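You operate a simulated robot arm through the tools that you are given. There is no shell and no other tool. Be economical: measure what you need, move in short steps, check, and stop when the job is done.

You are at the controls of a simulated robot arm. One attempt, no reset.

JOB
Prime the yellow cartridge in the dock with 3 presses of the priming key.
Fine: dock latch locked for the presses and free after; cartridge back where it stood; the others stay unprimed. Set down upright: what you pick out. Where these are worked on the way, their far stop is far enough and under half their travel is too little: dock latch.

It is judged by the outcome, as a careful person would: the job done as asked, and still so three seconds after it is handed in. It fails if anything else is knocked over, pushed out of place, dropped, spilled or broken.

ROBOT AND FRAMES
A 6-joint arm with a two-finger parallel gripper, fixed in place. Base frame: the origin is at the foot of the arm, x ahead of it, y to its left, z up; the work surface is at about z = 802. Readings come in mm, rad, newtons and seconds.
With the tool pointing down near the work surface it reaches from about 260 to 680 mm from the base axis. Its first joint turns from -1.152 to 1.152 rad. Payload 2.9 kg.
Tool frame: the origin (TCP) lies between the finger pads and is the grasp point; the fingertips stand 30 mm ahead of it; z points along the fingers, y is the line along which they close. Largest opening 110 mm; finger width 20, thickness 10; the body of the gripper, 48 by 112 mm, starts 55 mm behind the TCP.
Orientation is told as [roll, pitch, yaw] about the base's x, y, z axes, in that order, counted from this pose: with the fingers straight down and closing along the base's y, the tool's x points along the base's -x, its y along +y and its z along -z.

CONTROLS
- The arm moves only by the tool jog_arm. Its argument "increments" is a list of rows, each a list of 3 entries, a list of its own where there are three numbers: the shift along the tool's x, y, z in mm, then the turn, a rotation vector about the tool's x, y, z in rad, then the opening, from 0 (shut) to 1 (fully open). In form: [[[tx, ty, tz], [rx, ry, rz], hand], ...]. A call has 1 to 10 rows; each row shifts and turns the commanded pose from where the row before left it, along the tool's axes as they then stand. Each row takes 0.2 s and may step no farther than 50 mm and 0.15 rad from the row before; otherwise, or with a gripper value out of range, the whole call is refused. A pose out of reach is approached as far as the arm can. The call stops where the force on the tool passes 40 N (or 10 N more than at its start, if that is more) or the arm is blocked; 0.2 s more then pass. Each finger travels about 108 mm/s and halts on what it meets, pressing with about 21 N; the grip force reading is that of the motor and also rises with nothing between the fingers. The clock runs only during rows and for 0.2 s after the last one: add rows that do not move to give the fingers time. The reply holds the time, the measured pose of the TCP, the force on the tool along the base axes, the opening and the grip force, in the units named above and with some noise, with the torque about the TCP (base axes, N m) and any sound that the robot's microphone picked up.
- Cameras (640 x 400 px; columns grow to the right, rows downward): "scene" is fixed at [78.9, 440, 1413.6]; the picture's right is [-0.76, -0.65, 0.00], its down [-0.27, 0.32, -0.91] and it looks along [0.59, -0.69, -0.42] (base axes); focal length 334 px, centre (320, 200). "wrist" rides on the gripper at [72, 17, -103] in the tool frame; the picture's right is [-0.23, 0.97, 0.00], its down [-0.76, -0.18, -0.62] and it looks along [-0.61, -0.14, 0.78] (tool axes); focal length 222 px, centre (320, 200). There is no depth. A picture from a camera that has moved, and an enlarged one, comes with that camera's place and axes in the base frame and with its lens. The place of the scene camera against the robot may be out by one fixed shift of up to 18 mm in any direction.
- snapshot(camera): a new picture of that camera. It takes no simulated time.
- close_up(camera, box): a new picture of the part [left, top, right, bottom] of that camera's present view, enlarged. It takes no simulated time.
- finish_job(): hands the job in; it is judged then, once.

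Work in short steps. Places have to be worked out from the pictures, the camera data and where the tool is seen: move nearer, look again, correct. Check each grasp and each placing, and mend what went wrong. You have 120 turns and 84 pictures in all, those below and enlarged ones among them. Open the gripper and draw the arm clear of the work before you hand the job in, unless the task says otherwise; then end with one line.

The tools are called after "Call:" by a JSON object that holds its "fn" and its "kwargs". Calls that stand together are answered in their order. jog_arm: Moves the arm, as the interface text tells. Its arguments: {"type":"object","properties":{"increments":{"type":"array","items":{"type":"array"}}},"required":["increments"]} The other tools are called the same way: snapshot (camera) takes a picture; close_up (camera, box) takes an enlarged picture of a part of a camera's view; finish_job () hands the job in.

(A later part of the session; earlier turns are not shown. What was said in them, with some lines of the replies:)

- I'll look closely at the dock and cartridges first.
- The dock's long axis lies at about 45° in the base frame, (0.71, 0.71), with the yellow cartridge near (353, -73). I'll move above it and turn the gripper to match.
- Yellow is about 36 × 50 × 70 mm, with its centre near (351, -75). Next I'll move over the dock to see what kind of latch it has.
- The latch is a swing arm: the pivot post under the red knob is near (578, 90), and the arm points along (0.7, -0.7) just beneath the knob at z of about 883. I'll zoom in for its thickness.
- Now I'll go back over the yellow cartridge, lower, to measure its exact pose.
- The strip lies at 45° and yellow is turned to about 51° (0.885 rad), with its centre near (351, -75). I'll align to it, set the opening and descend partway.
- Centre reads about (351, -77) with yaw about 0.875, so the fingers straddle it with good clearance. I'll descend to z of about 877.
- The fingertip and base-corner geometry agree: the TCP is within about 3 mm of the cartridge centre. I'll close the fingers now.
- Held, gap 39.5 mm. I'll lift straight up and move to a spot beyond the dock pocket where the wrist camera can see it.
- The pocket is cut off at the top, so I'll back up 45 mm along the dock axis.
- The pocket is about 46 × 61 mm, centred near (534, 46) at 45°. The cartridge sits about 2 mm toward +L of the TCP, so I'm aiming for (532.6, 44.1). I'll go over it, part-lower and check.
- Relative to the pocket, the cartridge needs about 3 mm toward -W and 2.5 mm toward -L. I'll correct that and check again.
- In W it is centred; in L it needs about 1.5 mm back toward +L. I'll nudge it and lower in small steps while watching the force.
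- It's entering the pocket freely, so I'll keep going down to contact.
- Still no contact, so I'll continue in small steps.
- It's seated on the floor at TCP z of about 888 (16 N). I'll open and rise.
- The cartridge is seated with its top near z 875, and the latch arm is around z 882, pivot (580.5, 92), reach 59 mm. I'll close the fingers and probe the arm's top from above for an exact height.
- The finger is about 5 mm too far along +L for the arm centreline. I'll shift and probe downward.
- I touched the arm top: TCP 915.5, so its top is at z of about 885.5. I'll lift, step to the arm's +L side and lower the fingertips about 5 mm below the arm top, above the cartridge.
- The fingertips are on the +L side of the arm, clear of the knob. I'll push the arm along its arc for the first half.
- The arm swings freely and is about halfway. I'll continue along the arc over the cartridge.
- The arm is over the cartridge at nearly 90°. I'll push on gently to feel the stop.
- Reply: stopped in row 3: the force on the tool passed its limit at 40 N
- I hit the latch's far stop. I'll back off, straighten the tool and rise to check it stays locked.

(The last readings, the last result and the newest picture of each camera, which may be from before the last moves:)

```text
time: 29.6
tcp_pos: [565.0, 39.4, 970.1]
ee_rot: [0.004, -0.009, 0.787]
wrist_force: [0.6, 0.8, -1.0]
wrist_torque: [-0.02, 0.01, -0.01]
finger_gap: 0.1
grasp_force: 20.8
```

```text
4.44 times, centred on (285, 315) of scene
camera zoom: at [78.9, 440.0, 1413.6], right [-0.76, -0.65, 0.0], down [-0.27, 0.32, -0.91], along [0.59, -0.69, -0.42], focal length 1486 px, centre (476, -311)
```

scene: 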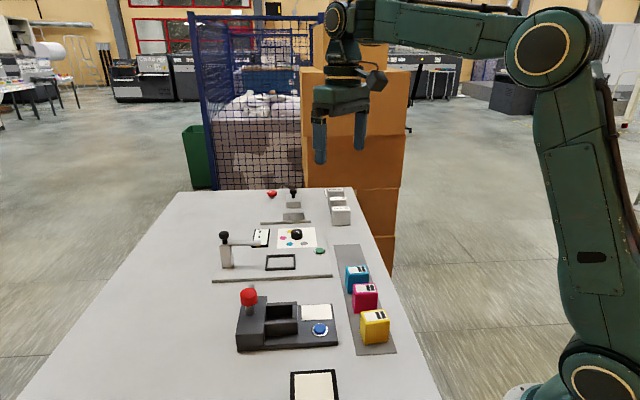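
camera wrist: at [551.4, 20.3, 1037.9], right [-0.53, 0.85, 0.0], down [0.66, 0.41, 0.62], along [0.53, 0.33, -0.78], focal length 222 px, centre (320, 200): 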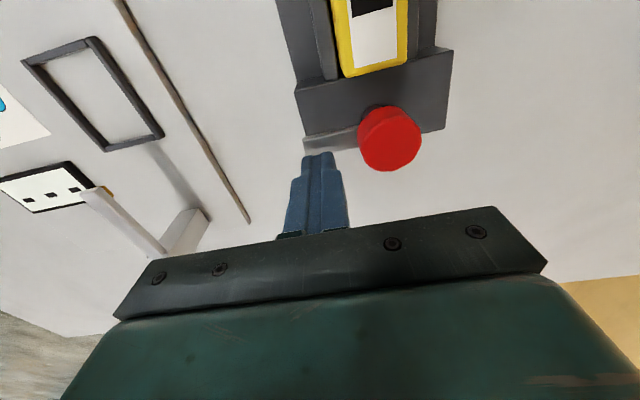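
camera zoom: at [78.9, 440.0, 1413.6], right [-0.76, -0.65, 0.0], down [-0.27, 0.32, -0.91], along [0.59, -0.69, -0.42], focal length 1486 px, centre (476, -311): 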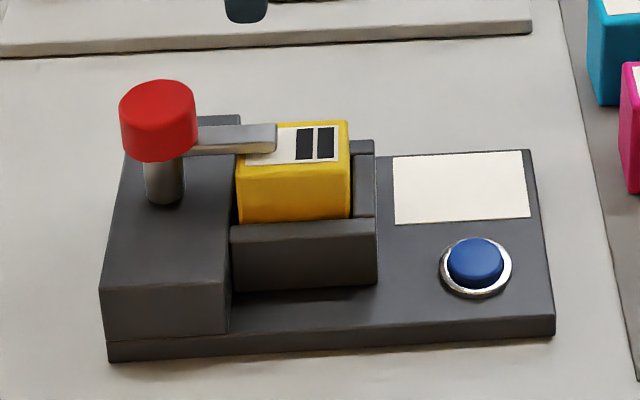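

The latch stays over the cartridge. Next I'll go above the blue priming key near (448, 0).

Call:
{"fn": "jog_arm", "kwargs": {"increments": [[[36.9, 18.3, 0], [-0.0036, 0.009, 0], 0], [[36.9, 18.3, 0], [0, 0, 0], 0], [[36.9, 18.3, 0], [0, 0, 0], 0], [[0, 0, 40], [0, 0, 0], 0], [[0, 0, 20], [0, 0, 0], 0], [[0, 0, 0], [0, 0, 0], 0]]}}

Call:
{"fn": "close_up", "kwargs": {"camera": "wrist", "box": [240, 60, 400, 160]}}

Call:
{"fn": "close_up", "kwargs": {"camera": "scene", "box": [265, 280, 361, 352]}}

```text
time: 31.0
tcp_pos: [446.2, 3.4, 909.4]
ee_rot: [0.008, 0.002, 0.789]
wrist_force: [0.3, -0.1, 0.3]
wrist_torque: [0.05, 0.01, 0.02]
finger_gap: 0.0
grasp_force: 21.3
```

```text
4.00 times, centred on (320, 110) of wrist
camera zoom: at [383.4, -38.6, 1013.8], right [-0.53, 0.85, 0.01], down [0.67, 0.41, 0.62], along [0.52, 0.33, -0.78], focal length 888 px, centre (320, 560)
```

zoom: 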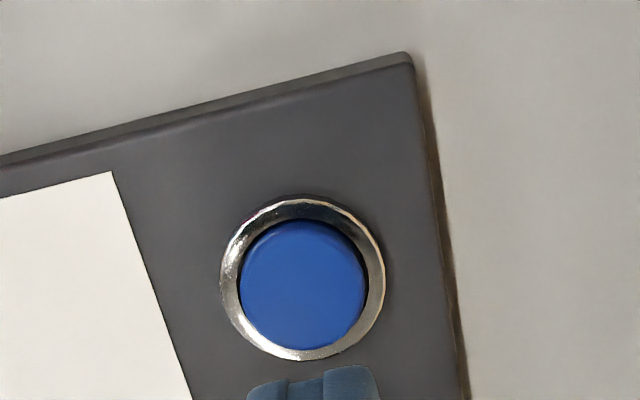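

```text
5.56 times, centred on (313, 316) of scene
camera zoom: at [78.9, 440.0, 1413.6], right [-0.76, -0.65, 0.0], down [-0.27, 0.32, -0.91], along [0.59, -0.69, -0.42], focal length 1857 px, centre (359, -444)
```

zoom: 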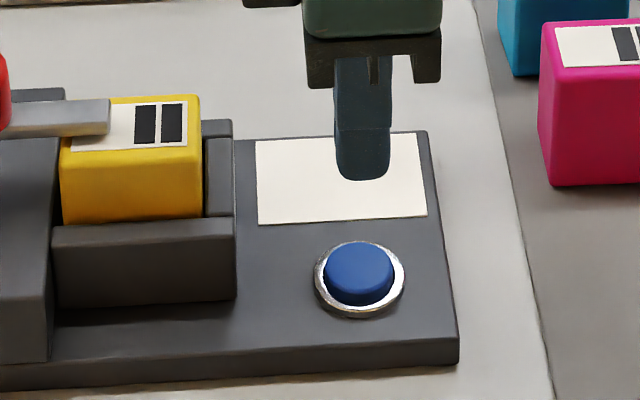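

The key centre reads near (446, -1). I'll correct and descend to look from closer.

Call:
{"fn": "jog_arm", "kwargs": {"increments": [[[2.2, -3.9, 12], [-0.005, 0, 0], 0], [[0, 0, 18], [0, 0, 0], 0], [[0, 0, 0], [0, 0, 0], 0]]}}

Call:
{"fn": "close_up", "kwargs": {"camera": "wrist", "box": [240, 80, 400, 180]}}

Call:
{"fn": "close_up", "kwargs": {"camera": "scene", "box": [265, 280, 361, 352]}}

```text
time: 31.8
tcp_pos: [448.5, -2.4, 881.7]
ee_rot: [0.013, -0.001, 0.787]
wrist_force: [0.8, 0.6, 0.3]
wrist_torque: [0.0, 0.02, -0.03]
finger_gap: 0.0
grasp_force: 21.0
```

```text
4.00 times, centred on (320, 130) of wrist
camera zoom: at [385.4, -43.7, 986.1], right [-0.53, 0.85, 0.01], down [0.67, 0.41, 0.62], along [0.52, 0.34, -0.78], focal length 888 px, centre (320, 480)
```

zoom: 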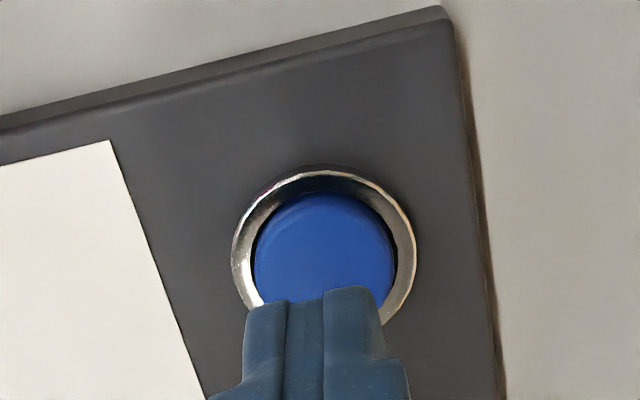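

```text
5.56 times, centred on (313, 316) of scene
camera zoom: at [78.9, 440.0, 1413.6], right [-0.76, -0.65, 0.0], down [-0.27, 0.32, -0.91], along [0.59, -0.69, -0.42], focal length 1857 px, centre (359, -444)
```

zoom: 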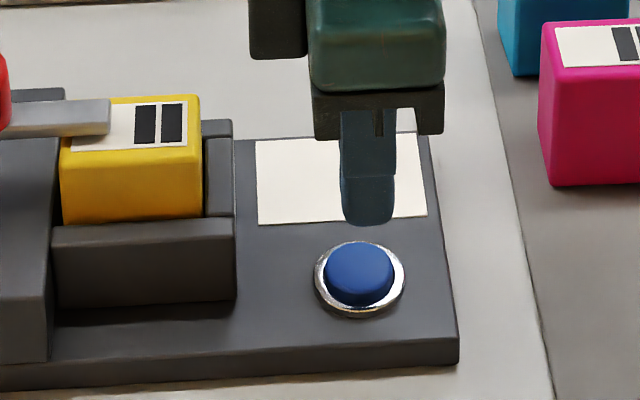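

By both views the finger is within about 3 mm of the key centre, and the key's radius is 16 mm. I'll straighten the tool and descend slowly to contact.

Call:
{"fn": "jog_arm", "kwargs": {"increments": [[[0, 0, 10], [0.0085, 0.0099, 0], 0], [[0, 0, 10], [0, 0, 0], 0], [[0, 0, 3], [0, 0, 0], 0], [[0, 0, 0], [0, 0, 0], 0]]}}

Call:
{"fn": "close_up", "kwargs": {"camera": "scene", "box": [285, 295, 357, 349]}}

```text
time: 32.8
tcp_pos: [447.7, -2.1, 859.3]
ee_rot: [0.003, 0.01, 0.79]
wrist_force: [-0.2, 1.1, 0.1]
wrist_torque: [-0.03, -0.04, 0.01]
finger_gap: 0.1
grasp_force: 21.2
```

```text
7.41 times, centred on (321, 322) of scene
camera zoom: at [78.9, 440.0, 1413.6], right [-0.76, -0.65, 0.0], down [-0.27, 0.32, -0.91], along [0.59, -0.69, -0.42], focal length 2476 px, centre (313, -704)
```

zoom: 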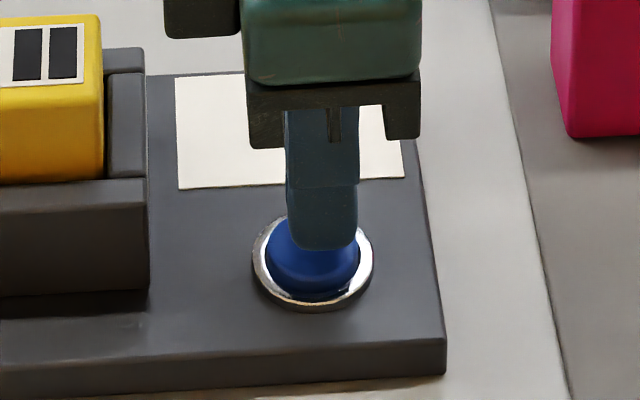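

Call:
{"fn": "jog_arm", "kwargs": {"increments": [[[-2, 1.5, 1], [0, 0, 0], 0], [[0, 0, 2], [0, 0, 0], 0], [[0, 0, 2], [0, 0, 0], 0], [[0, 0, 0], [0, 0, 0], 0]]}}

```text
time: 33.8
tcp_pos: [448.7, 0.7, 854.4]
ee_rot: [0.004, 0.011, 0.789]
wrist_force: [0.5, 0.2, 0.0]
wrist_torque: [0.0, -0.02, 0.0]
finger_gap: 0.0
grasp_force: 21.0
```

Call:
{"fn": "jog_arm", "kwargs": {"increments": [[[0, 0, 1.5], [0, 0, 0], 0], [[0, 0, 1.5], [0, 0, 0], 0], [[0, 0, 0], [0, 0, 0], 0]]}}

```text
time: 34.6
tcp_pos: [447.8, 0.3, 849.9]
ee_rot: [0.003, 0.01, 0.788]
wrist_force: [1.0, -0.7, 2.6]
wrist_torque: [0.0, -0.03, -0.01]
finger_gap: 0.3
grasp_force: 20.5
heard: click
```

I heard a click with light force, so press 1 probably registered. I'll lift off and look.

Call:
{"fn": "jog_arm", "kwargs": {"increments": [[[0, 0, -3], [0, 0, 0], 0], [[0, 0, -7], [0, 0, 0], 0], [[0, 0, 0], [0, 0, 0], 0]]}}

Call:
{"fn": "close_up", "kwargs": {"camera": "scene", "box": [225, 270, 345, 360]}}

```text
time: 35.4
tcp_pos: [446.9, -0.2, 861.8]
ee_rot: [0.001, 0.013, 0.787]
wrist_force: [-0.1, 0.8, 0.6]
wrist_torque: [0.01, 0.0, -0.01]
finger_gap: 0.0
grasp_force: 20.7
```

```text
4.44 times, centred on (285, 315) of scene
camera zoom: at [78.9, 440.0, 1413.6], right [-0.76, -0.65, 0.0], down [-0.27, 0.32, -0.91], along [0.59, -0.69, -0.42], focal length 1486 px, centre (476, -311)
```

zoom: 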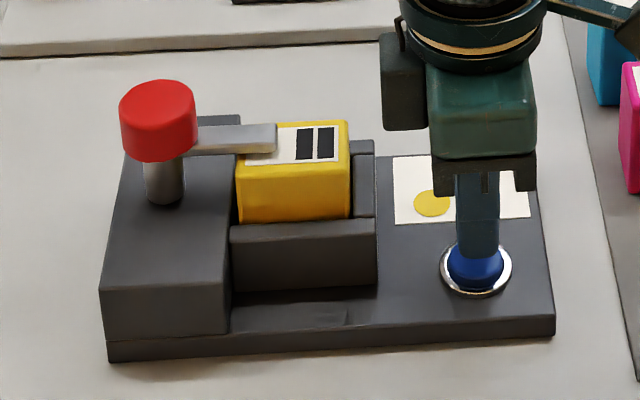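

A yellow dot appeared on the panel: press 1 registered. Now press 2 with the same stroke.

Call:
{"fn": "jog_arm", "kwargs": {"increments": [[[0, 0, 5], [0, 0, 0], 0], [[0, 0, 3], [0, 0, 0], 0], [[0, 0, 2], [0, 0, 0], 0], [[0, 0, 0], [0, 0, 0], 0]]}}

```text
time: 36.4
tcp_pos: [447.9, 1.2, 851.2]
ee_rot: [0.002, 0.012, 0.789]
wrist_force: [-0.5, 1.2, 1.9]
wrist_torque: [0.04, -0.04, -0.02]
finger_gap: 0.0
grasp_force: 20.8
heard: click
```

Click. I'll release and check the panel.

Call:
{"fn": "jog_arm", "kwargs": {"increments": [[[0, 0, -3], [0, 0, 0], 0], [[0, 0, -7], [0, 0, 0], 0], [[0, 0, 0], [0, 0, 0], 0]]}}

Call:
{"fn": "close_up", "kwargs": {"camera": "wrist", "box": [180, 60, 400, 220]}}

```text
time: 37.2
tcp_pos: [446.9, 1.7, 861.4]
ee_rot: [0.003, 0.012, 0.79]
wrist_force: [0.0, 0.7, -0.3]
wrist_torque: [0.01, 0.01, 0.01]
finger_gap: 0.1
grasp_force: 20.6
```

```text
2.50 times, centred on (290, 140) of wrist
camera zoom: at [385.9, -39.9, 965.7], right [-0.53, 0.85, 0.0], down [0.67, 0.42, 0.61], along [0.52, 0.33, -0.79], focal length 555 px, centre (395, 350)
```

zoom: 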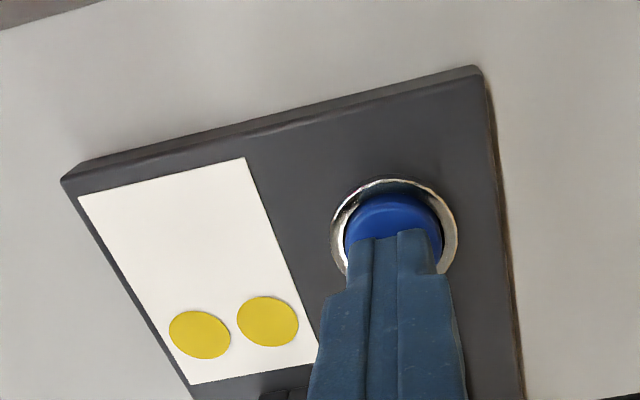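

Two dots show two presses counted. Third press next.

Call:
{"fn": "jog_arm", "kwargs": {"increments": [[[0, 0, 5], [0, 0, 0], 0], [[0, 0, 3], [0, 0, 0], 0], [[0, 0, 2], [0, 0, 0], 0], [[0, 0, 0], [0, 0, 0], 0]]}}

```text
time: 38.2
tcp_pos: [447.8, 0.2, 852.3]
ee_rot: [0.003, 0.011, 0.79]
wrist_force: [-0.6, 1.5, 2.1]
wrist_torque: [0.03, 0.0, -0.04]
finger_gap: 0.0
grasp_force: 20.8
heard: click
```

Click. I'll lift well clear, straighten the tool and check.

Call:
{"fn": "jog_arm", "kwargs": {"increments": [[[0, 0, -5], [0, 0, 0], 0], [[0, 0, -40], [0.0099, -0.0057, 0], 0], [[0, 0, -40], [0, 0, 0], 0], [[0, 0, -25], [0, 0, 0], 0], [[0, 0, 0], [0, 0, 0], 0]]}}

Call:
{"fn": "close_up", "kwargs": {"camera": "scene", "box": [225, 270, 345, 360]}}

```text
time: 39.4
tcp_pos: [449.4, -2.7, 960.6]
ee_rot: [-0.007, 0.006, 0.79]
wrist_force: [0.4, 0.7, -0.1]
wrist_torque: [-0.02, -0.02, 0.01]
finger_gap: 0.0
grasp_force: 21.5
```

```text
4.44 times, centred on (285, 315) of scene
camera zoom: at [78.9, 440.0, 1413.6], right [-0.76, -0.65, 0.0], down [-0.27, 0.32, -0.91], along [0.59, -0.69, -0.42], focal length 1486 px, centre (476, -311)
```

zoom: 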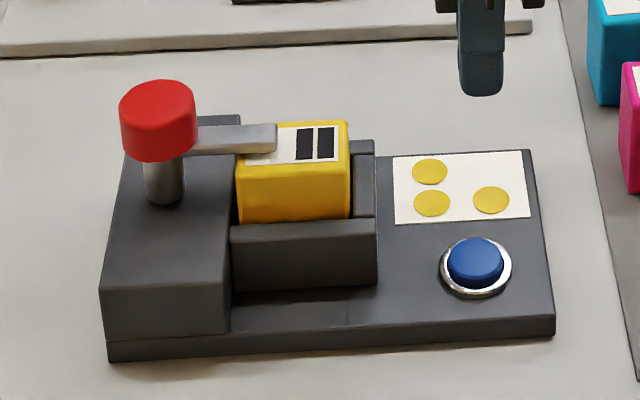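

All three presses show. To free the latch I'll position on the arm's other (-W) side.

Call:
{"fn": "jog_arm", "kwargs": {"increments": [[[-37.5, 0.5, 0], [0, -0.009, 0], 0], [[-37.5, 0.5, 0], [0, 0, 0], 0], [[-37.5, 0.5, 0], [0, 0, 0], 0], [[0, 0, 30], [0, 0, 0], 0], [[0, 0, 0], [0, 0, 0], 0]]}}

Call:
{"fn": "close_up", "kwargs": {"camera": "wrist", "box": [240, 60, 430, 200]}}

Call:
{"fn": "close_up", "kwargs": {"camera": "scene", "box": [225, 260, 321, 332]}}

```text
time: 40.6
tcp_pos: [530.5, 80.3, 931.3]
ee_rot: [-0.006, -0.004, 0.789]
wrist_force: [0.1, -0.2, 0.5]
wrist_torque: [0.0, 0.02, -0.02]
finger_gap: 0.1
grasp_force: 21.0
```

```text
2.86 times, centred on (335, 130) of wrist
camera zoom: at [466.9, 39.9, 1034.0], right [-0.53, 0.85, -0.01], down [0.66, 0.42, 0.63], along [0.53, 0.33, -0.78], focal length 635 px, centre (277, 400)
```

zoom: 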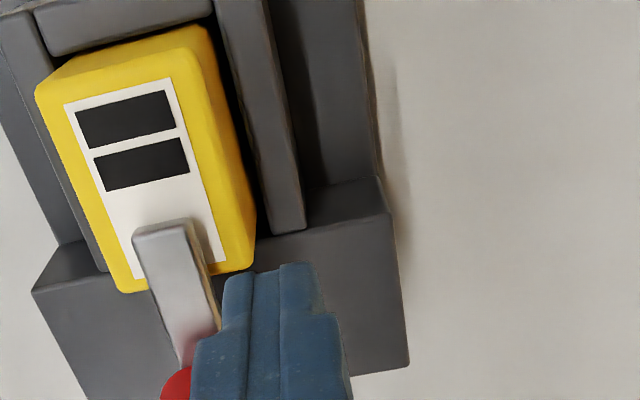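

```text
5.56 times, centred on (273, 296) of scene
camera zoom: at [78.9, 440.0, 1413.6], right [-0.76, -0.65, 0.0], down [-0.27, 0.32, -0.91], along [0.59, -0.69, -0.42], focal length 1857 px, centre (581, -333)
```

zoom: 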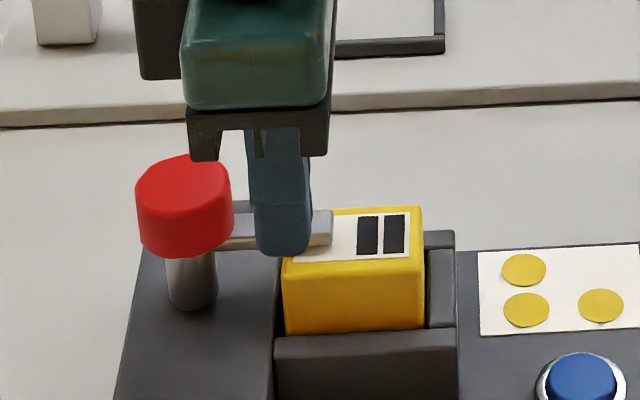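

The finger is beside the arm on the -W side. I'll lower and push through the first half of the return arc.

Call:
{"fn": "jog_arm", "kwargs": {"increments": [[[3.4, 0, 10], [-0.007, -0.0014, 0], 0], [[0, 0, 10.5], [0, 0, 0], 0], [[0.5, -5, 0], [0, 0, 0], 0], [[0.5, -5, 0], [0, 0, 0], 0], [[1.2, -4.9, 0], [0, 0, 0], 0], [[1.3, -4.9, 0], [0, 0, 0], 0], [[0.5, -5.6, 0], [0, 0, 0], 0], [[0.4, -5.7, 0], [0, 0, 0], 0], [[-1.2, -6, 0], [0, 0, 0], 0], [[-1.2, -6, 0], [0, 0, 0], 0]]}}

Call:
{"fn": "close_up", "kwargs": {"camera": "scene", "box": [225, 260, 321, 332]}}

Call:
{"fn": "close_up", "kwargs": {"camera": "wrist", "box": [240, 60, 430, 200]}}

```text
time: 42.8
tcp_pos: [554.0, 47.8, 911.9]
ee_rot: [0.0, -0.005, 0.788]
wrist_force: [-1.3, 0.8, 1.0]
wrist_torque: [-0.02, -0.01, 0.01]
finger_gap: 0.0
grasp_force: 21.0
```

```text
5.56 times, centred on (273, 296) of scene
camera zoom: at [78.9, 440.0, 1413.6], right [-0.76, -0.65, 0.0], down [-0.27, 0.32, -0.91], along [0.59, -0.69, -0.42], focal length 1857 px, centre (581, -333)
```

zoom: 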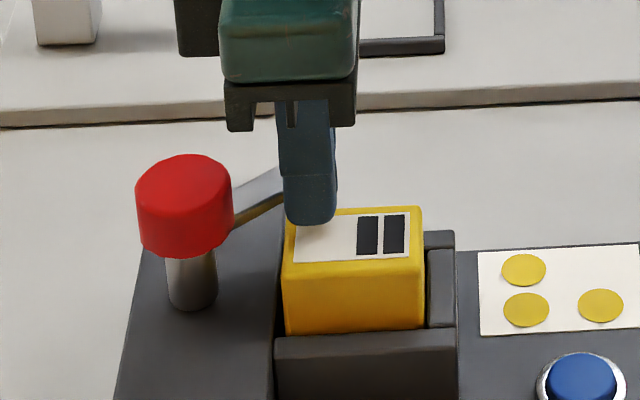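

```text
2.86 times, centred on (335, 130) of wrist
camera zoom: at [490.1, 6.7, 1014.3], right [-0.53, 0.85, 0.0], down [0.66, 0.41, 0.63], along [0.53, 0.33, -0.78], focal length 635 px, centre (277, 400)
```

zoom: 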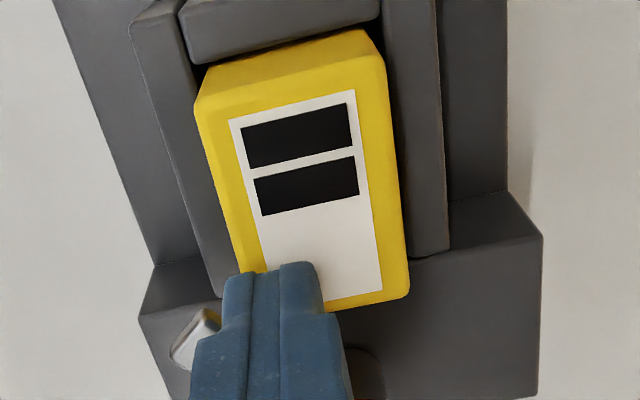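

The arm is back at about 45°. I'll continue the arc to its original stop.

Call:
{"fn": "jog_arm", "kwargs": {"increments": [[[-3, -5.8, 0], [0, 0, 0], 0], [[-3.1, -5.8, 0], [0, 0, 0], 0], [[-5, -4.9, 0], [0, 0, 0], 0], [[-4.9, -4.8, 0], [0, 0, 0], 0], [[-6.5, -3.3, 0], [0, 0, 0], 0], [[-6.5, -3.2, 0], [0, 0, 0], 0], [[0, 0, 0], [0, 0, 0], 0]]}}

Call:
{"fn": "close_up", "kwargs": {"camera": "scene", "box": [225, 260, 321, 332]}}

Call:
{"fn": "close_up", "kwargs": {"camera": "wrist", "box": [240, 60, 430, 200]}}

```text
time: 44.4
tcp_pos: [594.0, 48.2, 910.8]
ee_rot: [-0.001, -0.006, 0.789]
wrist_force: [0.3, -1.1, -0.5]
wrist_torque: [-0.04, -0.01, 0.01]
finger_gap: 0.0
grasp_force: 20.9
```

```text
5.56 times, centred on (273, 296) of scene
camera zoom: at [78.9, 440.0, 1413.6], right [-0.76, -0.65, 0.0], down [-0.27, 0.32, -0.91], along [0.59, -0.69, -0.42], focal length 1857 px, centre (581, -333)
```

zoom: 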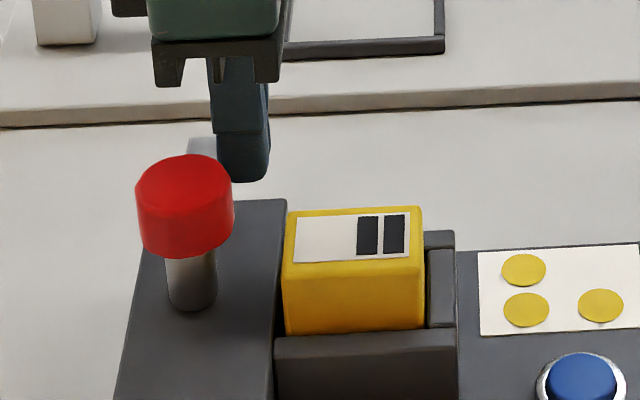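

```text
2.86 times, centred on (335, 130) of wrist
camera zoom: at [530.9, 7.4, 1014.2], right [-0.53, 0.85, 0.0], down [0.66, 0.41, 0.63], along [0.53, 0.33, -0.78], focal length 635 px, centre (277, 400)
```

zoom: 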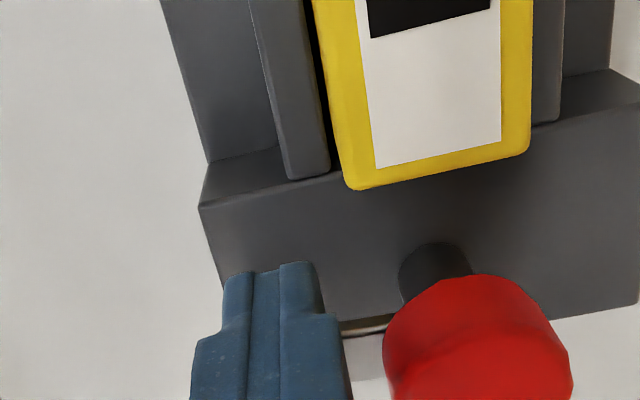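

Call:
{"fn": "jog_arm", "kwargs": {"increments": [[[-2, 0, 0], [0, 0, 0], 0], [[-2, 0, 0], [0, 0, 0], 0], [[-1.5, 0, 0], [0, 0, 0], 0], [[0, 0, 0], [0, 0, 0], 0]]}}

```text
time: 45.4
tcp_pos: [596.4, 49.2, 911.2]
ee_rot: [0.004, 0.001, 0.782]
wrist_force: [-24.2, -21.7, 8.2]
wrist_torque: [-0.58, 0.43, 0.11]
finger_gap: 0.2
grasp_force: 21.2
```

The original stop is reached (about 32 N). I'll back off, rise, return above the cartridge and open the gripper.

Call:
{"fn": "jog_arm", "kwargs": {"increments": [[[4, 0, 0], [0, 0, 0], 0], [[4, 0, 0], [0, 0, 0], 0], [[0, 0, -30], [0, 0, 0], 0], [[0, 0, -45], [0, 0, 0], 0], [[21.5, 20.5, 0], [0, 0, 0], 0], [[21.5, 20.5, 0], [0, 0, 0], 0.6], [[0, 0, 0], [0, 0, 0], 0.6], [[0, 0, 0], [0, 0, 0], 0.6], [[0, 0, 0], [0, 0, 0], 0.6]]}}

Call:
{"fn": "snapshot", "kwargs": {"camera": "wrist"}}

Call:
{"fn": "close_up", "kwargs": {"camera": "scene", "box": [225, 270, 345, 360]}}

```text
time: 47.4
tcp_pos: [532.2, 42.7, 987.6]
ee_rot: [0.0, -0.004, 0.787]
wrist_force: [0.0, -0.1, -0.5]
wrist_torque: [-0.01, -0.01, -0.01]
finger_gap: 66.1
grasp_force: 0.0
```

```text
26 pictures are left
camera wrist: at [469.3, 3.1, 1090.1], right [-0.53, 0.85, 0.0], down [0.66, 0.41, 0.63], along [0.53, 0.33, -0.78], focal length 222 px, centre (320, 200)
```

wrist: 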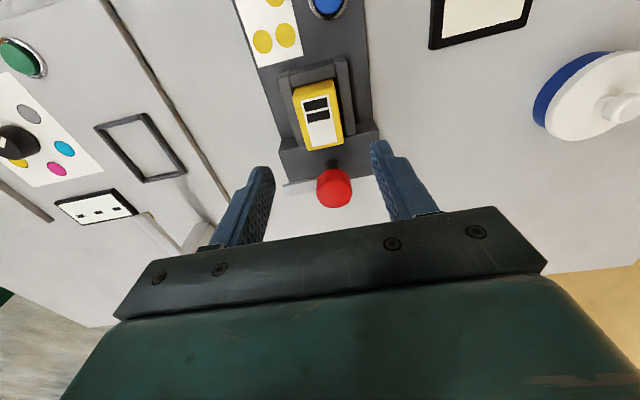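

```text
4.44 times, centred on (285, 315) of scene
camera zoom: at [78.9, 440.0, 1413.6], right [-0.76, -0.65, 0.0], down [-0.27, 0.32, -0.91], along [0.59, -0.69, -0.42], focal length 1486 px, centre (476, -311)
```

zoom: 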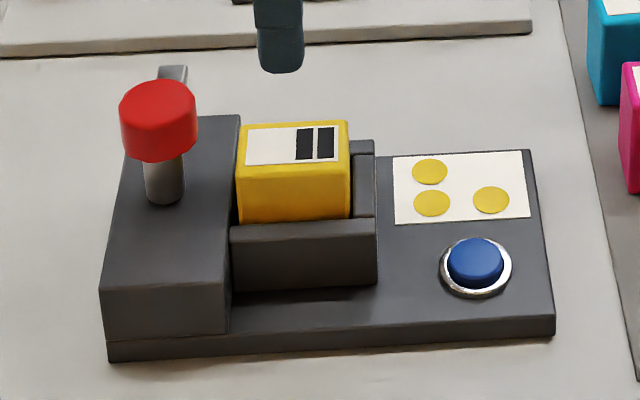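

The latch is free, back exactly where it was. I'll apply a small L correction and descend around the cartridge.

Call:
{"fn": "jog_arm", "kwargs": {"increments": [[[1.8, 0, 30], [-0.0028, 0.0028, 0.002], 0.6], [[0, 0, 35], [0, 0, 0], 0.6], [[0, 0, 20], [0, 0, 0], 0.6], [[0, 0, 0], [0, 0, 0], 0.6]]}}

Call:
{"fn": "close_up", "kwargs": {"camera": "scene", "box": [245, 290, 317, 344]}}

```text
time: 48.4
tcp_pos: [531.2, 44.4, 901.1]
ee_rot: [0.003, -0.001, 0.788]
wrist_force: [0.1, -0.8, -0.6]
wrist_torque: [-0.01, -0.04, -0.03]
finger_gap: 65.7
grasp_force: 0.1
```

```text
7.41 times, centred on (281, 317) of scene
camera zoom: at [78.9, 440.0, 1413.6], right [-0.76, -0.65, 0.0], down [-0.27, 0.32, -0.91], along [0.59, -0.69, -0.42], focal length 2476 px, centre (609, -667)
```

zoom: 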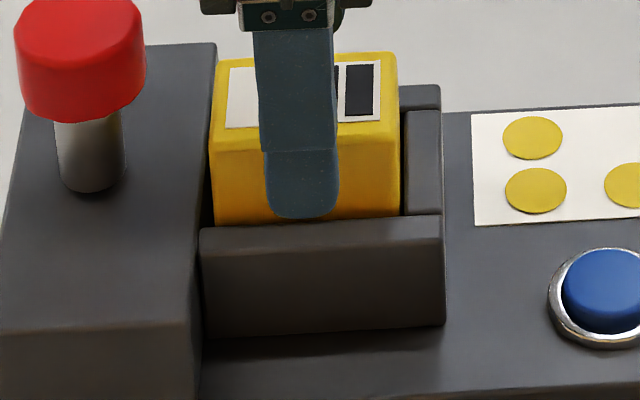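

The finger is about 3.5 mm farther toward +L than in the original grasp. I'll correct that, finish the descent and check before closing.

Call:
{"fn": "jog_arm", "kwargs": {"increments": [[[3.5, 0, 6], [0, 0, 0], 0.6], [[0, 0, 6.3], [0, 0, 0], 0.6], [[0, 0, 0], [0, 0, 0], 0.6]]}}

Call:
{"fn": "close_up", "kwargs": {"camera": "wrist", "box": [160, 50, 480, 250]}}

```text
time: 49.2
tcp_pos: [529.9, 43.0, 887.3]
ee_rot: [0.005, 0.0, 0.788]
wrist_force: [0.8, 0.2, -0.9]
wrist_torque: [0.01, -0.01, -0.01]
finger_gap: 65.9
grasp_force: 0.0
```

```text
2.00 times, centred on (320, 150) of wrist
camera zoom: at [466.7, 0.7, 990.5], right [-0.53, 0.85, 0.0], down [0.66, 0.41, 0.62], along [0.53, 0.33, -0.78], focal length 444 px, centre (320, 300)
```

zoom: 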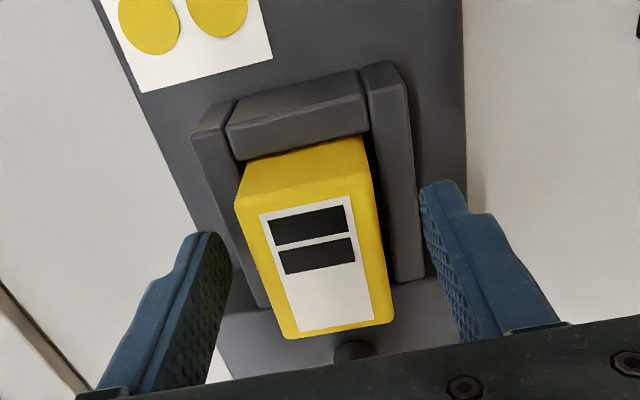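

Call:
{"fn": "jog_arm", "kwargs": {"increments": [[[0, 0, 0], [0, 0, 0], 0.45], [[0, 0, 0], [0, 0, 0], 0.3], [[0, 0, 0], [0, 0, 0], 0.2], [[0, 0, 0], [0, 0, 0], 0.2]]}}

Call:
{"fn": "close_up", "kwargs": {"camera": "wrist", "box": [160, 50, 480, 250]}}

Call:
{"fn": "close_up", "kwargs": {"camera": "scene", "box": [245, 290, 317, 344]}}

```text
time: 50.2
tcp_pos: [529.0, 41.4, 888.3]
ee_rot: [0.004, -0.002, 0.787]
wrist_force: [0.0, -0.9, 0.8]
wrist_torque: [-0.03, -0.04, 0.03]
finger_gap: 39.6
grasp_force: 20.8
```

```text
2.00 times, centred on (320, 150) of wrist
camera zoom: at [466.8, 0.7, 990.6], right [-0.53, 0.85, 0.0], down [0.66, 0.41, 0.62], along [0.53, 0.33, -0.78], focal length 444 px, centre (320, 300)
```

zoom: 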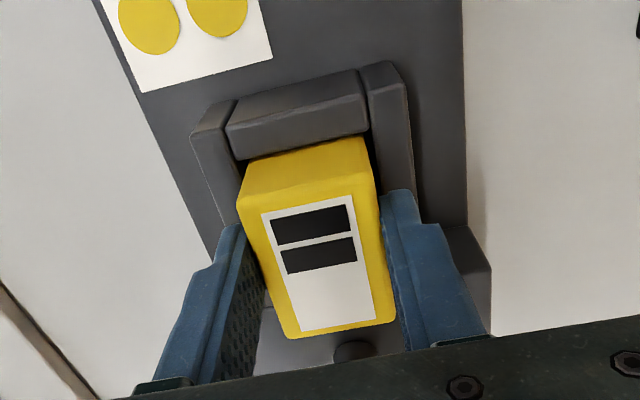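

```text
7.41 times, centred on (281, 317) of scene
camera zoom: at [78.9, 440.0, 1413.6], right [-0.76, -0.65, 0.0], down [-0.27, 0.32, -0.91], along [0.59, -0.69, -0.42], focal length 2476 px, centre (609, -667)
```

zoom: 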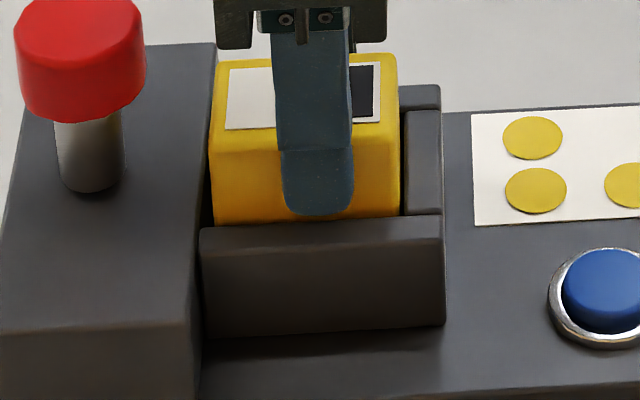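

It's held, sitting about 2.6 mm toward +L of the TCP compared with the first grasp. I'll allow for that on the way back. Lifting out and returning to above the home spot.

Call:
{"fn": "jog_arm", "kwargs": {"increments": [[[0, 0, -20], [0, 0, 0], 0.2], [[0, 0, -40], [0, 0, 0], 0.2], [[0, 0, -45], [0, 0, 0], 0.2], [[42.5, 8.6, 0], [0, 0, 0], 0.2], [[42.5, 8.6, 0], [0, 0, 0], 0.2], [[42.5, 8.6, 0], [0, 0, 0], 0.2], [[42.5, 8.6, 0], [0, 0, 0], 0.2], [[42.5, 8.6, 0], [0, 0, -0.089], 0.2], [[0, 0, 0], [0, 0, 0], 0.2]]}}

Call:
{"fn": "snapshot", "kwargs": {"camera": "wrist"}}

```text
time: 52.2
tcp_pos: [347.2, -75.7, 990.5]
ee_rot: [0.004, -0.003, 0.875]
wrist_force: [-0.8, -0.7, -0.8]
wrist_torque: [-0.01, 0.0, 0.02]
finger_gap: 39.6
grasp_force: 20.9
```

```text
20 pictures are left
camera wrist: at [288.5, -121.8, 1093.8], right [-0.6, 0.8, 0.0], down [0.62, 0.47, 0.62], along [0.5, 0.38, -0.78], focal length 222 px, centre (320, 200)
```

wrist: 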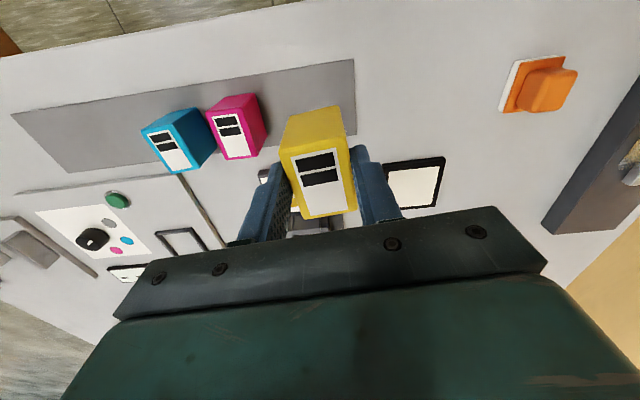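

Call:
{"fn": "jog_arm", "kwargs": {"increments": [[[0.2, -1.5, 40], [0, 0, 0], 0.2], [[0, 0, 40], [0, 0, 0], 0.2], [[0, 0, 16], [0, 0, 0], 0.2], [[0, 0, 0], [0, 0, 0], 0.2], [[0, 0, 0], [0, 0, 0], 0.2]]}}

Call:
{"fn": "close_up", "kwargs": {"camera": "scene", "box": [320, 270, 440, 360]}}

Call:
{"fn": "close_up", "kwargs": {"camera": "wrist", "box": [160, 50, 480, 250]}}

```text
time: 53.4
tcp_pos: [350.1, -78.1, 893.9]
ee_rot: [0.003, -0.002, 0.874]
wrist_force: [-1.1, 0.0, -1.5]
wrist_torque: [-0.04, 0.02, -0.01]
finger_gap: 39.5
grasp_force: 21.5
```

```text
4.44 times, centred on (380, 315) of scene
camera zoom: at [78.9, 440.0, 1413.6], right [-0.76, -0.65, 0.0], down [-0.27, 0.32, -0.91], along [0.59, -0.69, -0.42], focal length 1486 px, centre (53, -311)
```

zoom: 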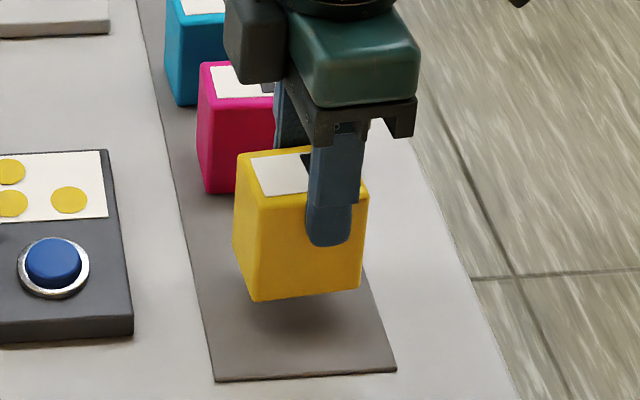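

```text
2.00 times, centred on (320, 150) of wrist
camera zoom: at [291.2, -125.0, 997.6], right [-0.6, 0.8, 0.0], down [0.62, 0.47, 0.62], along [0.5, 0.38, -0.78], focal length 444 px, centre (320, 300)
```

zoom: 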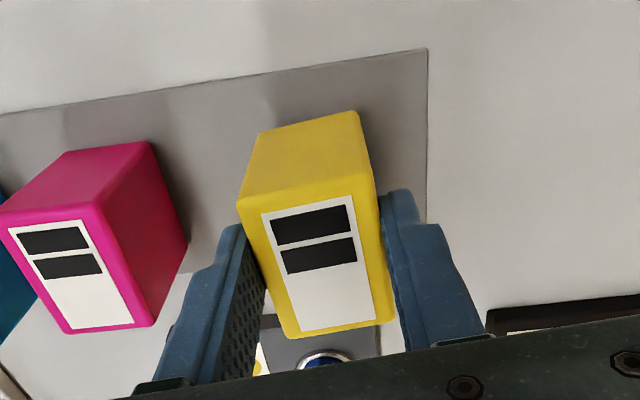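

Projected down, the cartridge lands within about 1 mm of its original corners. I'll lower to contact.

Call:
{"fn": "jog_arm", "kwargs": {"increments": [[[0, 0, 6], [0, 0, 0], 0.2], [[0, 0, 5], [0, 0, 0], 0.2], [[0, 0, 2], [0, 0, 0], 0.2], [[0, 0, 0], [0, 0, 0], 0.2]]}}

```text
time: 54.4
tcp_pos: [350.0, -79.6, 883.5]
ee_rot: [0.004, -0.003, 0.876]
wrist_force: [1.1, -0.8, -0.5]
wrist_torque: [-0.03, 0.0, 0.01]
finger_gap: 39.5
grasp_force: 20.4
```

Call:
{"fn": "jog_arm", "kwargs": {"increments": [[[0, 0, 1.5], [0, 0, 0], 0.2], [[0, 0, 1], [0, 0, 0], 0.2], [[0, 0, 0], [0, 0, 0], 0.2]]}}

```text
time: 55.2
tcp_pos: [350.3, -79.8, 880.2]
ee_rot: [0.004, -0.001, 0.874]
wrist_force: [-0.2, 0.3, -1.9]
wrist_torque: [-0.02, -0.02, 0.02]
finger_gap: 39.5
grasp_force: 21.3
```

Call:
{"fn": "jog_arm", "kwargs": {"increments": [[[0, 0, 1], [0, 0, 0], 0.2], [[0, 0, 1], [0, 0, 0], 0.2], [[0, 0, 0], [0, 0, 0], 0.2]]}}

```text
time: 56.0
tcp_pos: [350.8, -80.2, 878.9]
ee_rot: [0.004, -0.003, 0.873]
wrist_force: [-1.1, 0.7, -2.0]
wrist_torque: [0.02, -0.02, -0.01]
finger_gap: 39.6
grasp_force: 21.6
```

Call:
{"fn": "jog_arm", "kwargs": {"increments": [[[0, 0, 1], [0, 0, 0], 0.2], [[0, 0, 0.5], [0, 0, 0], 0.2], [[0, 0, 0], [0, 0, 0], 0.2]]}}

Call:
{"fn": "close_up", "kwargs": {"camera": "scene", "box": [320, 270, 440, 360]}}

```text
time: 56.8
tcp_pos: [350.5, -79.2, 878.7]
ee_rot: [0.004, -0.002, 0.873]
wrist_force: [-0.5, -0.4, -0.4]
wrist_torque: [-0.01, -0.04, 0.01]
finger_gap: 39.5
grasp_force: 21.0
```

```text
4.44 times, centred on (380, 315) of scene
camera zoom: at [78.9, 440.0, 1413.6], right [-0.76, -0.65, 0.0], down [-0.27, 0.32, -0.91], along [0.59, -0.69, -0.42], focal length 1486 px, centre (53, -311)
```

zoom: 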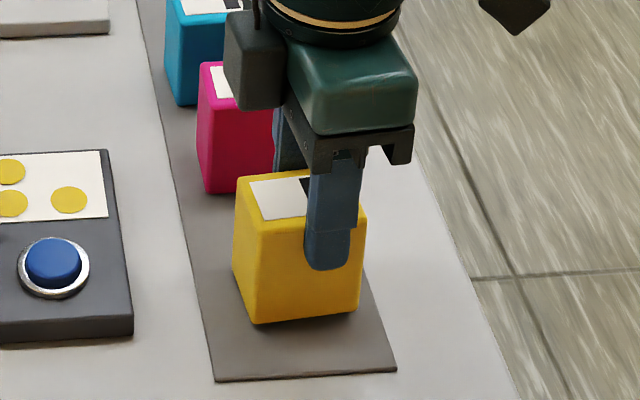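

About 3 mm still to go by the picture.

Call:
{"fn": "jog_arm", "kwargs": {"increments": [[[0, 0, 1], [0, 0, 0], 0.2], [[0, 0, 1], [0, 0, 0], 0.2], [[0, 0, 0], [0, 0, 0], 0.2]]}}

```text
time: 57.6
tcp_pos: [350.0, -80.4, 876.3]
ee_rot: [0.004, -0.002, 0.877]
wrist_force: [-0.3, -0.1, -1.2]
wrist_torque: [-0.04, 0.04, 0.01]
finger_gap: 39.4
grasp_force: 21.3
```

Call:
{"fn": "jog_arm", "kwargs": {"increments": [[[0, 0, 0.7], [0, 0, 0], 0.2], [[0, 0, 0.7], [0, 0, 0], 0.2], [[0, 0, 0], [0, 0, 0], 0.2]]}}

```text
time: 58.4
tcp_pos: [349.5, -80.5, 874.8]
ee_rot: [0.002, -0.007, 0.877]
wrist_force: [0.5, 5.6, 16.3]
wrist_torque: [0.14, 0.02, 0.02]
finger_gap: 39.7
grasp_force: 21.2
```

Contact. I'll check position against the original corners before releasing.

Call:
{"fn": "close_up", "kwargs": {"camera": "scene", "box": [320, 270, 440, 360]}}

```text
4.44 times, centred on (380, 315) of scene
camera zoom: at [78.7, 440.2, 1413.5], right [-0.76, -0.65, 0.0], down [-0.27, 0.32, -0.91], along [0.59, -0.69, -0.42], focal length 1486 px, centre (53, -311)
```

zoom: 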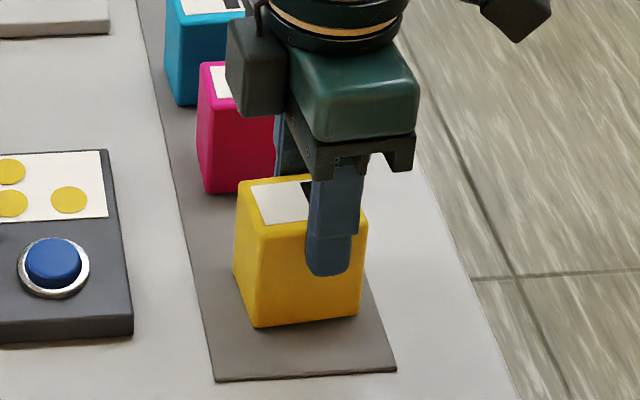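

It's within about 2 mm. I'll do a small lift, nudge and set-down to get closer.

Call:
{"fn": "jog_arm", "kwargs": {"increments": [[[0, 0, -2.5], [0, 0, 0], 0.2], [[-1.2, 1.7, 0], [0, 0, 0], 0.2], [[0, 0, 1.3], [0, 0, 0], 0.2], [[0, 0, 0.8], [0, 0, 0], 0.2], [[0, 0, 0], [0, 0, 0], 0.2]]}}

```text
time: 59.6
tcp_pos: [349.1, -79.2, 874.1]
ee_rot: [0.005, -0.002, 0.873]
wrist_force: [-0.6, 0.4, -1.2]
wrist_torque: [0.0, 0.0, -0.02]
finger_gap: 39.6
grasp_force: 20.8
```

Call:
{"fn": "jog_arm", "kwargs": {"increments": [[[0, 0, 0.5], [0, 0, 0], 0.2], [[0, 0, 0], [0, 0, 0], 0.2]]}}

```text
time: 60.2
tcp_pos: [349.6, -78.2, 874.3]
ee_rot: [0.0, -0.004, 0.875]
wrist_force: [-1.0, -1.0, 3.2]
wrist_torque: [0.03, -0.09, -0.03]
finger_gap: 39.7
grasp_force: 21.4
```

Light contact at 3 N. I'll release to the same opening as before (clear of magenta) and rise.

Call:
{"fn": "jog_arm", "kwargs": {"increments": [[[0, 0, 0], [0, 0, 0], 0.45], [[0, 0, 0], [0, 0, 0], 0.6], [[0, 0, 0], [0, 0, 0], 0.65], [[0, 0, 0], [0, 0, 0], 0.65], [[0, 0, -15], [0, 0, 0], 0.65], [[0, 0, -40], [0, 0, 0], 0.65], [[0, 0, -48], [0, 0, 0], 0.65], [[0, 0, -48], [0, 0, 0], 0.65], [[0, 0, 0], [0, 0, 0], 0.65]]}}

Call:
{"fn": "close_up", "kwargs": {"camera": "scene", "box": [320, 270, 440, 360]}}

Call:
{"fn": "snapshot", "kwargs": {"camera": "scene"}}

```text
time: 62.2
tcp_pos: [352.4, -76.5, 1026.6]
ee_rot: [0.003, -0.002, 0.873]
wrist_force: [0.0, -1.0, 0.6]
wrist_torque: [0.01, -0.04, -0.02]
finger_gap: 71.4
grasp_force: 0.1
```

```text
4.44 times, centred on (380, 315) of scene
camera zoom: at [78.9, 440.0, 1413.6], right [-0.76, -0.65, 0.0], down [-0.27, 0.32, -0.91], along [0.59, -0.69, -0.42], focal length 1486 px, centre (53, -311)
```

zoom: 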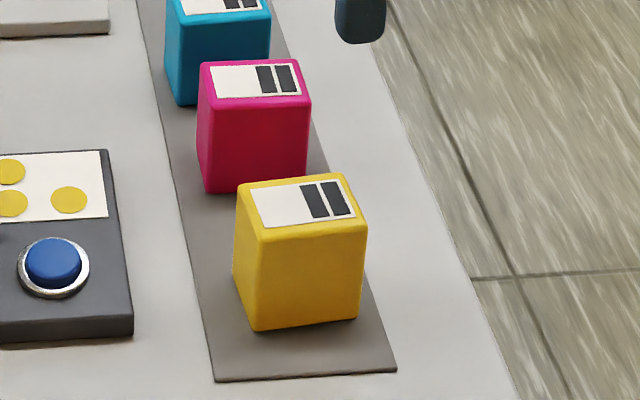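

```text
14 pictures are left
```

scene: 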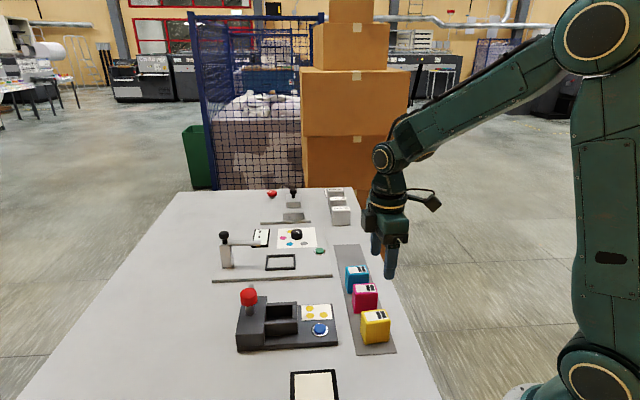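

The cartridge stands within about 1 mm of its original place. I'll check the dock panel and latch once more.

Call:
{"fn": "close_up", "kwargs": {"camera": "scene", "box": [225, 270, 345, 360]}}

```text
4.44 times, centred on (285, 315) of scene
camera zoom: at [78.9, 440.0, 1413.6], right [-0.76, -0.65, 0.0], down [-0.27, 0.32, -0.91], along [0.59, -0.69, -0.42], focal length 1486 px, centre (476, -311)
```

zoom: 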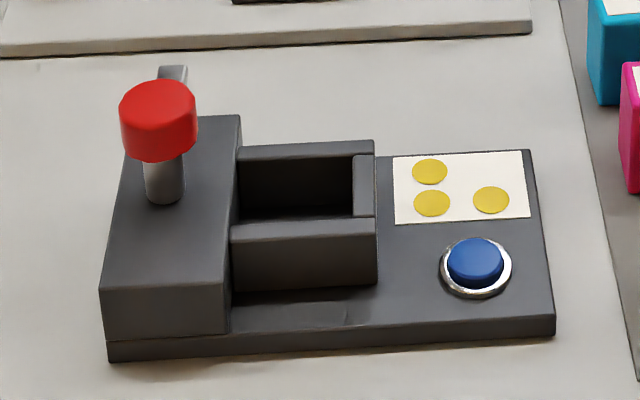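

Three dots, the latch is free, the pocket is empty, the arm is clear and the gripper is open. Handing in.

Call:
{"fn": "finish_job", "kwargs": {}}

```text
The job is handed in.
```

I primed the yellow cartridge with 3 presses while the latch was locked, then freed the latch and set the cartridge back upright within about 1 mm of where it stood; the other cartridges were not touched.
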